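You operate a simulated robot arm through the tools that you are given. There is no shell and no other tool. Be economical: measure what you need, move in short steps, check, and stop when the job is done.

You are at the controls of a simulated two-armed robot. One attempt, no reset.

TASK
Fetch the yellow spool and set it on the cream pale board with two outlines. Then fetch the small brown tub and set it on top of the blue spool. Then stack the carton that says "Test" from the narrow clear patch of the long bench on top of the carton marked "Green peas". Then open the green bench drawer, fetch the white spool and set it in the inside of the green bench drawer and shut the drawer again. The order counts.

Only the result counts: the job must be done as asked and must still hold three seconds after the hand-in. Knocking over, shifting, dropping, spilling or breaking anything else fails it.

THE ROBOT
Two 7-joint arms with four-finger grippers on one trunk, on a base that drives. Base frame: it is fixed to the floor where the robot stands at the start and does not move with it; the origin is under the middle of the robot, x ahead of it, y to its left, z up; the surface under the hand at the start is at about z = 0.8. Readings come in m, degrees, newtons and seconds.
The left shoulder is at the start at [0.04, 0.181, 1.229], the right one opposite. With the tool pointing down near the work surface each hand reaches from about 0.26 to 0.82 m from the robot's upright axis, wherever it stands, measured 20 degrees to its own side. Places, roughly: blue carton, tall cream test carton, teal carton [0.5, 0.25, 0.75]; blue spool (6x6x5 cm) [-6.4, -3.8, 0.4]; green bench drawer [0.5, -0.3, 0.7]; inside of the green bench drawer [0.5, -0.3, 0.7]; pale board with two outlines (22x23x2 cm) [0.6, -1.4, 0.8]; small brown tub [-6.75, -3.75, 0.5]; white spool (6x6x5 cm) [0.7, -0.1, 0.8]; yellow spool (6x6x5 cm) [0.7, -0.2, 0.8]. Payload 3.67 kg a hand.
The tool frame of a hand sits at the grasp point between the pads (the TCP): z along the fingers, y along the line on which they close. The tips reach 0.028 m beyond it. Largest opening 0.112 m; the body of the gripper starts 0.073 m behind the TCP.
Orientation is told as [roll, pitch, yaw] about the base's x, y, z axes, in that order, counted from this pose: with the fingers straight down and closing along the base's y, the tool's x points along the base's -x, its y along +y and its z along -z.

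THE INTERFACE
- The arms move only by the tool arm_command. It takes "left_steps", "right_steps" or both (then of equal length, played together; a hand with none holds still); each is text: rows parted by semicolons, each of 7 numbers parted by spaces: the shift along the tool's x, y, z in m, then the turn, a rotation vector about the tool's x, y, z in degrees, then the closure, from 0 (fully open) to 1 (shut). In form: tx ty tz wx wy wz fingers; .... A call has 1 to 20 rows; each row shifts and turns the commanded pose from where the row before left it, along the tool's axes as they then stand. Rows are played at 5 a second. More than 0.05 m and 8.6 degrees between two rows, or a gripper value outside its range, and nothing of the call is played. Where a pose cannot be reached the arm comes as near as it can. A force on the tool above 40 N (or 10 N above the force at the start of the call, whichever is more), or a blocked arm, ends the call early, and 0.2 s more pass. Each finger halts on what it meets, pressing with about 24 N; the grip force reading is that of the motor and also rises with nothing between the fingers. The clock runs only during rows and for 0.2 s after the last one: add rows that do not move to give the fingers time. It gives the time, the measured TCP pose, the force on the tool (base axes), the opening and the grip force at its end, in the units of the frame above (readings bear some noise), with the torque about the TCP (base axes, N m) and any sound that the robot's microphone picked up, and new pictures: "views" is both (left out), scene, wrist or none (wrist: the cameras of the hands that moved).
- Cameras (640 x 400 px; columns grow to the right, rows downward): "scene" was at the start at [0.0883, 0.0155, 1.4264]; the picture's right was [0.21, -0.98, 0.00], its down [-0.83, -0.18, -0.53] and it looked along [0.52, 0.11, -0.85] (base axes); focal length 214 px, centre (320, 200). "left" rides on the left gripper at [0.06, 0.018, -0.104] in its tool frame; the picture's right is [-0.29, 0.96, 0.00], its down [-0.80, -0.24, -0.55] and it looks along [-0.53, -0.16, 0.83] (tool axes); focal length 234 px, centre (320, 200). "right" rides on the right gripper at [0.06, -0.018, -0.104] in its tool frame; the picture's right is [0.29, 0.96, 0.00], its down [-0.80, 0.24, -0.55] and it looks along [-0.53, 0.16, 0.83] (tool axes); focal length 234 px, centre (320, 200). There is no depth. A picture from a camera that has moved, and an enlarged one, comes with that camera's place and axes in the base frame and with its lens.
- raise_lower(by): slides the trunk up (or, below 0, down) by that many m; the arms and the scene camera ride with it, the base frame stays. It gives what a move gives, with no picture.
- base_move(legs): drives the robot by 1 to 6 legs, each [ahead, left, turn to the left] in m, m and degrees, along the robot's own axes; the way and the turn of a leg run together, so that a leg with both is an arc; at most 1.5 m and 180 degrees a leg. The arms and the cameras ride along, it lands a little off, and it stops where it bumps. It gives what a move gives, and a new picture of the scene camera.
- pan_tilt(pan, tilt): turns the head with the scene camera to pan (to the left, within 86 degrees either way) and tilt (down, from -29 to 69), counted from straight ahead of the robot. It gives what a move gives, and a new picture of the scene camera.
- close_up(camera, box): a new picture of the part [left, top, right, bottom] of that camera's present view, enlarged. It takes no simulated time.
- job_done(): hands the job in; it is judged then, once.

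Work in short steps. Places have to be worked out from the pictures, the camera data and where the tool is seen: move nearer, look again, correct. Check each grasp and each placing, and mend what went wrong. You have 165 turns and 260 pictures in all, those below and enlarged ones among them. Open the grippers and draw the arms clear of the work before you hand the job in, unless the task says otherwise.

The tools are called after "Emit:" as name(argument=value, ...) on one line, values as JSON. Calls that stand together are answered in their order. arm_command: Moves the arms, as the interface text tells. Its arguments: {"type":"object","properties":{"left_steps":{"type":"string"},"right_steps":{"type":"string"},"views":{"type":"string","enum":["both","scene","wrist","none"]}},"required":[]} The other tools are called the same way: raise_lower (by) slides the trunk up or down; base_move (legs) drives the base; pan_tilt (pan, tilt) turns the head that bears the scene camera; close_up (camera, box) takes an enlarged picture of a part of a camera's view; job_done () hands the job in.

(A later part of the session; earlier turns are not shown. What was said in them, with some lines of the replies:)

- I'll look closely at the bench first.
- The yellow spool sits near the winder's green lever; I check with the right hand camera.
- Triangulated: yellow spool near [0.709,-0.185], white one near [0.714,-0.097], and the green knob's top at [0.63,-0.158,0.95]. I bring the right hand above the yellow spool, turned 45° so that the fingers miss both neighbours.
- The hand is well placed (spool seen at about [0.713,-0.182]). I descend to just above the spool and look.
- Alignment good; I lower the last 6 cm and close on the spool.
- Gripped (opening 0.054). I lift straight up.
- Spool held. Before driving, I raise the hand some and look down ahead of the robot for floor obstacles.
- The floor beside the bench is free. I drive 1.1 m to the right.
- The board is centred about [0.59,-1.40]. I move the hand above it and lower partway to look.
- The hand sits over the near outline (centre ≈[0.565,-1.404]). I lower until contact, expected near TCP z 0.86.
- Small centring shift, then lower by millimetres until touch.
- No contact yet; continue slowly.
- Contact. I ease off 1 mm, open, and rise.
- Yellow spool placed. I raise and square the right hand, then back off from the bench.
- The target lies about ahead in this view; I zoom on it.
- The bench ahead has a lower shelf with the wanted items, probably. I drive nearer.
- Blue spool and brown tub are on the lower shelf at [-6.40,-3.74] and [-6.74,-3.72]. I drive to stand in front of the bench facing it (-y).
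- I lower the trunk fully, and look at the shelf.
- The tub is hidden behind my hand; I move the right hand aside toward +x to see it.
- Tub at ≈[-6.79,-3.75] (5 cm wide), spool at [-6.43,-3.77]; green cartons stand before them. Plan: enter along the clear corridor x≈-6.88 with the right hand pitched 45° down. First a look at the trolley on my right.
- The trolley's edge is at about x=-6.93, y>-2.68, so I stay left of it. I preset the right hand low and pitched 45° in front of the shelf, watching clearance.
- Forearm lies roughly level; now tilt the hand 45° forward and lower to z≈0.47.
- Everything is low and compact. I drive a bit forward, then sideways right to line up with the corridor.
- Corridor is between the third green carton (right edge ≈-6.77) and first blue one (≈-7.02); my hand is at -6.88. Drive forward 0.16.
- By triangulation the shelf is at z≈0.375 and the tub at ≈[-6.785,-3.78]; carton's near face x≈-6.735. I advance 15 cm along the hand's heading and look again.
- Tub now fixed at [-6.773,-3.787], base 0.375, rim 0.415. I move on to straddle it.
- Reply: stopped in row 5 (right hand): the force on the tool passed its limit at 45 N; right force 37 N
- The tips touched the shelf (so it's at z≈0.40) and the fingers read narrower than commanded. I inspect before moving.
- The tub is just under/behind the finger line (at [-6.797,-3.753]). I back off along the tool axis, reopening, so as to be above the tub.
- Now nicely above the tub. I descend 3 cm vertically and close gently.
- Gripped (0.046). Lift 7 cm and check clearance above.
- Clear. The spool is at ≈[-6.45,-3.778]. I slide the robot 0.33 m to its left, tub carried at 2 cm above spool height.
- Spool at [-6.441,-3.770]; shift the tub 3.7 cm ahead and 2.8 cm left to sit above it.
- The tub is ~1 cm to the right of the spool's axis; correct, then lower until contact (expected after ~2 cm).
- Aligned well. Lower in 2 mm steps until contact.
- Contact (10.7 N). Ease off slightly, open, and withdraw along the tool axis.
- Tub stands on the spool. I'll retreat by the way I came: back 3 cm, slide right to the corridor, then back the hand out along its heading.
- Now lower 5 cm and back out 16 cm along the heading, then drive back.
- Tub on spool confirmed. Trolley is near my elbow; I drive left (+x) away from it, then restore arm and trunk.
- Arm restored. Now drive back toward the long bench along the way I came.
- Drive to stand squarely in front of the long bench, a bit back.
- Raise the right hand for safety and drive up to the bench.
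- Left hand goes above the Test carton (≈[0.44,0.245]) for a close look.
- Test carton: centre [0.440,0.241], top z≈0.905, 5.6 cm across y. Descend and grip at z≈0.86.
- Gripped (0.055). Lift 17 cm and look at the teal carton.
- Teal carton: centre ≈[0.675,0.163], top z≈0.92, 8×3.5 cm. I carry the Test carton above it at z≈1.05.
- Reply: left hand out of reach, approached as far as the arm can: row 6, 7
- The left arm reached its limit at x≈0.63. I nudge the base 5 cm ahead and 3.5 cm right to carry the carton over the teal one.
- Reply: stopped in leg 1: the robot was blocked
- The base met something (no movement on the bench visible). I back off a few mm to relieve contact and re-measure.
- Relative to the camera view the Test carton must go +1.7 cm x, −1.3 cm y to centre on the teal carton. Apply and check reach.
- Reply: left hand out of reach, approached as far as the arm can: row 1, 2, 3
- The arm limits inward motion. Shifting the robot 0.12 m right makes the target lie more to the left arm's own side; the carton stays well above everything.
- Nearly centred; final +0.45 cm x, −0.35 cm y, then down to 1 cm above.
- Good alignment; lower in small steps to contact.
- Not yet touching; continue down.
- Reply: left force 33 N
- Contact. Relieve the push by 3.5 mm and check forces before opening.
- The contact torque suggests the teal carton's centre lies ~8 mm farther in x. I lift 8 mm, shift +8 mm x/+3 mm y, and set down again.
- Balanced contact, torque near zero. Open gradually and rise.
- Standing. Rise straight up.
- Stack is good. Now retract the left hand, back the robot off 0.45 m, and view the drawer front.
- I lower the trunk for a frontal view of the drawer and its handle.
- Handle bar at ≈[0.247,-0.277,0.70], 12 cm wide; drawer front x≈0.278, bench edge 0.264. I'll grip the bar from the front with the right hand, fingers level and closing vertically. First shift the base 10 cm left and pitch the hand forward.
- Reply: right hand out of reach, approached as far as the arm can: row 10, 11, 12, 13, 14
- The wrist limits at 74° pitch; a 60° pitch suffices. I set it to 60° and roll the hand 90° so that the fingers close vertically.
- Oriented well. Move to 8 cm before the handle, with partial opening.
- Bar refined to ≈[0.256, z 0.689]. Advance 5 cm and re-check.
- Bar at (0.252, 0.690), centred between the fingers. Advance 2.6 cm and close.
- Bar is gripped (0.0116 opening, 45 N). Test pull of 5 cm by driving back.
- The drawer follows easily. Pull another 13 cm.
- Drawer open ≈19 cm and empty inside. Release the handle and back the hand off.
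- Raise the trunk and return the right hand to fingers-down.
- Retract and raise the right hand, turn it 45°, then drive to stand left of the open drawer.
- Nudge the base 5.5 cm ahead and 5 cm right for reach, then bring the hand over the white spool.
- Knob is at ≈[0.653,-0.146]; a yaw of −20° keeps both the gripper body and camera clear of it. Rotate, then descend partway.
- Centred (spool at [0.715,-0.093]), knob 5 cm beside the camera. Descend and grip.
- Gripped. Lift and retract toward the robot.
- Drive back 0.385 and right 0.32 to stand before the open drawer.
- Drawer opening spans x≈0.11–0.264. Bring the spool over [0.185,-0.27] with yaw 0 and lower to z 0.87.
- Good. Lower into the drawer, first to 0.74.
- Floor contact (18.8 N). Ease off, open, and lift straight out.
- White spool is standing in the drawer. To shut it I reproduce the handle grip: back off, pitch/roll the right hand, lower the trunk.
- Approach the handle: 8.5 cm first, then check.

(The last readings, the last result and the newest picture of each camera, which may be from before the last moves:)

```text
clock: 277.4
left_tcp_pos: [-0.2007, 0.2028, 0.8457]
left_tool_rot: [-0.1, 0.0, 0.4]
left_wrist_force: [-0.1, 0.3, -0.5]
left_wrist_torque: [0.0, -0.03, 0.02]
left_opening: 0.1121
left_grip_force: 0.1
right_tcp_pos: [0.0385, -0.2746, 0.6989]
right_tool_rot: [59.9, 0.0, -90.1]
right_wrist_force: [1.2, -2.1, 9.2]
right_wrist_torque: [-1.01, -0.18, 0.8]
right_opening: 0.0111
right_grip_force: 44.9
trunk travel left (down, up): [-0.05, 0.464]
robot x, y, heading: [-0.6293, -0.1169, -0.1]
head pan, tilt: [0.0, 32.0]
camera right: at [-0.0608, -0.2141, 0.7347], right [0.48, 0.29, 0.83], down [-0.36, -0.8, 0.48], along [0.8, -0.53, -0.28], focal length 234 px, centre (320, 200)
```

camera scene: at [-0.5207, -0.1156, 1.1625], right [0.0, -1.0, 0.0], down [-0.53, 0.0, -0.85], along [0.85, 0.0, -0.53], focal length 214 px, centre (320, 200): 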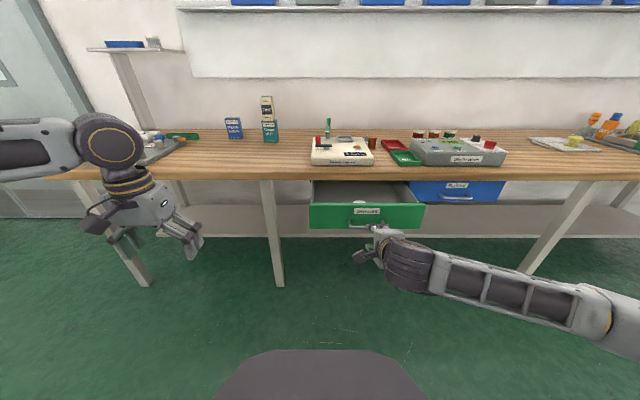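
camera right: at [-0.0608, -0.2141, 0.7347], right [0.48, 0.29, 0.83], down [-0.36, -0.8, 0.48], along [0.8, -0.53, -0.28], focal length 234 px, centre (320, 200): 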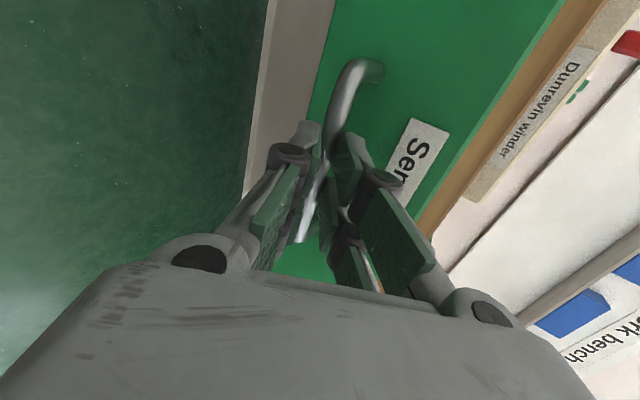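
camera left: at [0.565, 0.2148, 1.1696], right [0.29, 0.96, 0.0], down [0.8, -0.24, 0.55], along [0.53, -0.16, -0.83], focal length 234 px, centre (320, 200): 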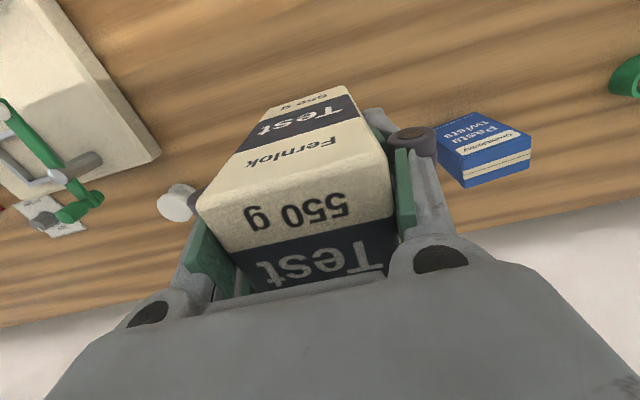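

Gripped. Push the drawer in by driving forward 0.15.

Emit:
base_move(legs=[[0.15, 0, 0]])

Emit:
close_up(camera="scene", box=[270, 130, 430, 260])

```text
clock: 278.8
left_tcp_pos: [-0.0522, 0.2036, 0.8459]
left_tool_rot: [0.0, -0.1, 0.4]
left_wrist_force: [-0.3, -0.8, -0.2]
left_wrist_torque: [0.02, 0.04, -0.02]
left_opening: 0.112
left_grip_force: 0.0
right_tcp_pos: [0.1892, -0.2748, 0.6988]
right_tool_rot: [59.9, 0.1, -90.2]
right_wrist_force: [1.1, -12.0, 17.1]
right_wrist_torque: [-1.13, -0.36, 0.44]
right_opening: 0.0109
right_grip_force: 44.9
trunk travel left (down, up): [-0.05, 0.464]
robot x, y, heading: [-0.4784, -0.1179, 0.2]
head pan, tilt: [0.0, 32.0]
camera scene: at [-0.3712, -0.1151, 1.1627], right [0.01, -1.0, 0.0], down [-0.53, 0.0, -0.85], along [0.85, 0.0, -0.53], focal length 214 px, centre (320, 200)
```

scene: 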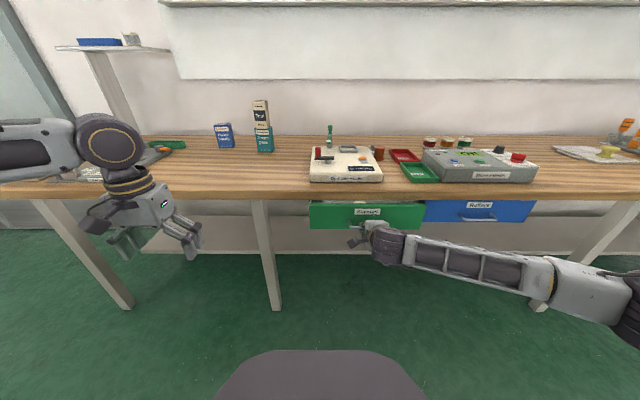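

```text
3.08 times, centred on (350, 195) of scene
camera zoom: at [-0.3712, -0.1151, 1.1627], right [0.01, -1.0, 0.0], down [-0.53, 0.0, -0.85], along [0.85, 0.0, -0.53], focal length 660 px, centre (228, 215)
```

zoom: 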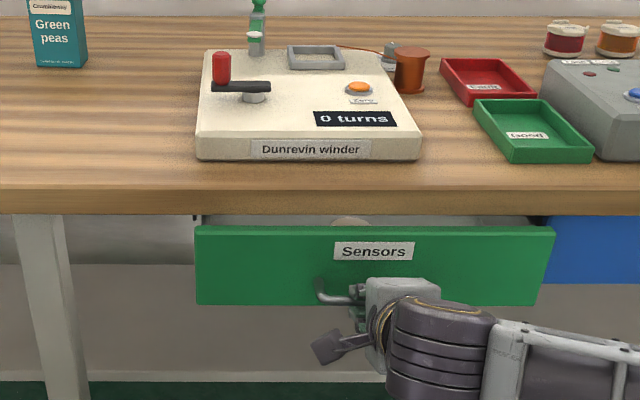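

Emit:
base_move(legs=[[0.038, 0, 0]])

Emit:
close_up(camera="scene", box=[270, 130, 430, 260])

```text
clock: 279.6
left_tcp_pos: [-0.0119, 0.2052, 0.8449]
left_tool_rot: [0.1, 0.0, 0.4]
left_wrist_force: [0.5, -0.2, 0.1]
left_wrist_torque: [0.04, 0.07, 0.0]
left_opening: 0.1119
left_grip_force: 0.0
right_tcp_pos: [0.228, -0.2744, 0.699]
right_tool_rot: [59.9, 0.0, -90.3]
right_wrist_force: [1.5, -2.4, 2.8]
right_wrist_torque: [-1.04, -0.08, 0.74]
right_opening: 0.011
right_grip_force: 44.7
trunk travel left (down, up): [-0.05, 0.464]
robot x, y, heading: [-0.4427, -0.1172, 0.2]
head pan, tilt: [0.0, 32.0]
camera scene: at [-0.3309, -0.1145, 1.1625], right [0.0, -1.0, 0.0], down [-0.53, 0.0, -0.85], along [0.85, 0.0, -0.53], focal length 214 px, centre (320, 200)
```

scene: 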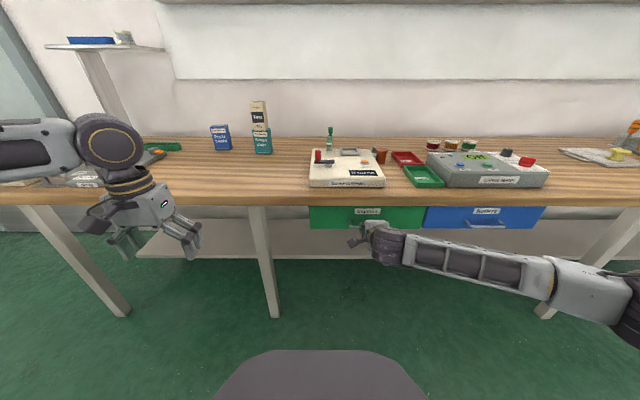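

```text
3.08 times, centred on (350, 195) of scene
camera zoom: at [-0.3309, -0.1145, 1.1625], right [0.0, -1.0, 0.0], down [-0.53, 0.0, -0.85], along [0.85, 0.0, -0.53], focal length 660 px, centre (228, 215)
```

zoom: 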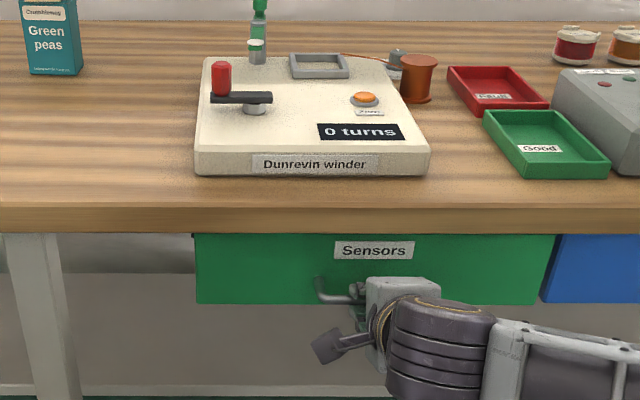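

Nearly shut; push on with the arm in 2 mm steps until it resists.

Emit:
arm_command(right_steps="0 .001 .00173 0 0 0 1;0 .001 .00173 0 0 0 1;0 .001 .00173 0 0 0 1;0 .001 .00173 0 0 0 1;0 0 0 0 0 0 1", views="none")

```text
clock: 280.8
left_tcp_pos: [-0.0143, 0.2036, 0.8459]
left_tool_rot: [0.0, -0.1, 0.5]
left_wrist_force: [-0.3, 1.1, 0.6]
left_wrist_torque: [0.01, -0.01, 0.0]
left_opening: 0.1122
left_grip_force: 0.0
right_tcp_pos: [0.2319, -0.2758, 0.6984]
right_tool_rot: [59.9, 0.0, -90.2]
right_wrist_force: [-32.0, -2.2, -4.5]
right_wrist_torque: [-1.2, 0.49, 0.36]
right_opening: 0.011
right_grip_force: 45.6
trunk travel left (down, up): [-0.05, 0.464]
robot x, y, heading: [-0.4417, -0.1187, 0.0]
head pan, tilt: [0.0, 32.0]
```

Shut against its stop (32 N; same position as originally). Relieve slightly, release and withdraw.

Emit:
arm_command(right_steps="0 -.001 -.00173 0 0 0 1;0 0 0 0 0 0 .7;0 0 0 0 0 0 .6;0 0 0 0 0 0 .6;0 0 -.03 0 0 0 .6;0 0 -.04 0 0 0 .6;0 0 -.04 0 0 0 .5;0 0 0 0 0 0 .3", views="scene")

Emit:
close_up(camera="scene", box=[270, 130, 430, 260])

```text
clock: 282.6
left_tcp_pos: [-0.0124, 0.2052, 0.8449]
left_tool_rot: [0.0, -0.1, 0.4]
left_wrist_force: [0.0, -0.6, 1.0]
left_wrist_torque: [-0.03, 0.01, -0.03]
left_opening: 0.1121
left_grip_force: 0.1
right_tcp_pos: [0.1346, -0.2755, 0.7565]
right_tool_rot: [60.0, 0.0, -90.2]
right_wrist_force: [-0.1, 0.9, -0.2]
right_wrist_torque: [0.01, 0.01, 0.02]
right_opening: 0.0785
right_grip_force: 0.1
trunk travel left (down, up): [-0.05, 0.464]
robot x, y, heading: [-0.443, -0.1184, 0.2]
head pan, tilt: [0.0, 32.0]
camera scene: at [-0.3315, -0.1146, 1.1626], right [0.0, -1.0, 0.0], down [-0.53, 0.0, -0.85], along [0.85, 0.0, -0.53], focal length 214 px, centre (320, 200)
```

scene: 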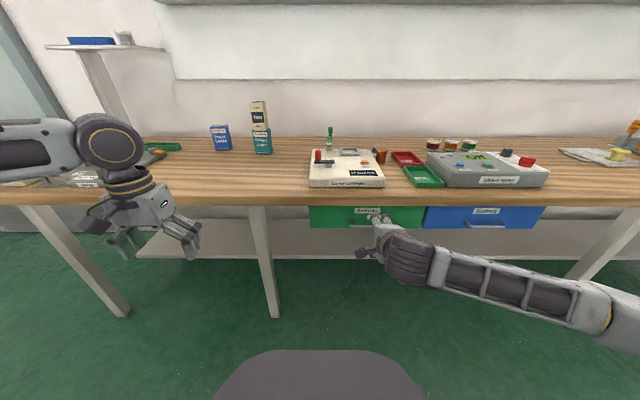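

```text
3.08 times, centred on (350, 195) of scene
camera zoom: at [-0.3315, -0.1146, 1.1626], right [0.0, -1.0, 0.0], down [-0.53, 0.0, -0.85], along [0.85, 0.0, -0.53], focal length 660 px, centre (228, 215)
```

zoom: 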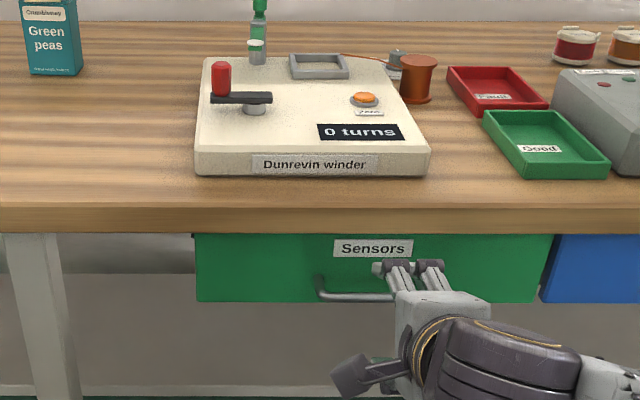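

Drawer is shut. I open the grippers, back the robot away, and take a last look.

Emit:
base_move(legs=[[-0.35, 0, 0]])

Emit:
arm_command(right_steps="0 0 0 0 0 0 0;0 0 0 0 0 0 0;0 0 0 0 0 0 0", views="none")

Emit:
close_up(camera="scene", box=[200, 80, 420, 240])

```text
clock: 284.9
left_tcp_pos: [-0.3604, 0.2048, 0.8455]
left_tool_rot: [0.0, 0.0, 1.0]
left_wrist_force: [0.5, -0.6, 0.3]
left_wrist_torque: [0.0, -0.04, 0.02]
left_opening: 0.112
left_grip_force: 0.0
right_tcp_pos: [-0.2084, -0.2743, 0.7562]
right_tool_rot: [60.1, 0.0, -89.8]
right_wrist_force: [0.4, -0.6, 0.3]
right_wrist_torque: [-0.01, 0.04, -0.01]
right_opening: 0.0783
right_grip_force: 0.1
trunk travel left (down, up): [-0.05, 0.464]
robot x, y, heading: [-0.785, -0.1162, 0.9]
head pan, tilt: [0.0, 32.0]
camera scene: at [-0.6763, -0.1167, 1.1627], right [0.01, -1.0, 0.0], down [-0.53, -0.01, -0.85], along [0.85, 0.01, -0.53], focal length 214 px, centre (320, 200)
```

scene: 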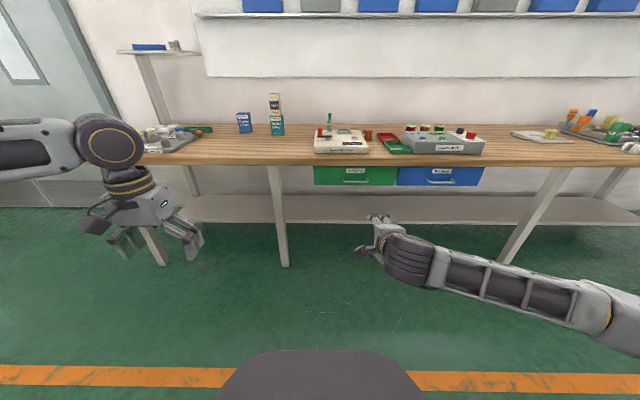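

```text
clock: 285.7
left_tcp_pos: [-0.3587, 0.2058, 0.846]
left_tool_rot: [-0.1, 0.0, 0.9]
left_wrist_force: [0.1, -0.5, 0.0]
left_wrist_torque: [0.02, -0.02, -0.02]
left_opening: 0.1122
left_grip_force: 0.1
right_tcp_pos: [-0.2082, -0.2754, 0.7555]
right_tool_rot: [60.0, 0.0, -89.7]
right_wrist_force: [0.5, 0.2, -0.7]
right_wrist_torque: [0.0, 0.01, 0.01]
right_opening: 0.1121
right_grip_force: 0.1
trunk travel left (down, up): [-0.05, 0.464]
robot x, y, heading: [-0.7843, -0.1161, 0.7]
head pan, tilt: [0.0, 32.0]
```

```text
2.50 times, centred on (310, 160) of scene
camera zoom: at [-0.6755, -0.1167, 1.1626], right [0.01, -1.0, 0.0], down [-0.53, -0.01, -0.85], along [0.85, 0.01, -0.53], focal length 536 px, centre (345, 300)
```

zoom: 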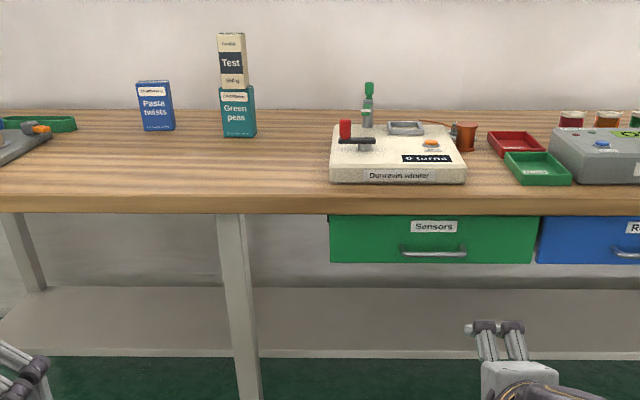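

All parts are done: yellow spool on the board, tub on the blue spool, Test carton on Green peas, white spool in the shut drawer. Hand in.

Emit:
job_done()

```text
The job is handed in.
```

The job is handed in; all four parts were done in the order asked:
- The yellow spool is on the board.
- The tub is on the blue spool.
- The "Test" carton is stacked on "Green peas".
- The white spool is in the green drawer, which is shut again.

The base bumped something under the long bench once, and I saw nothing on it move.
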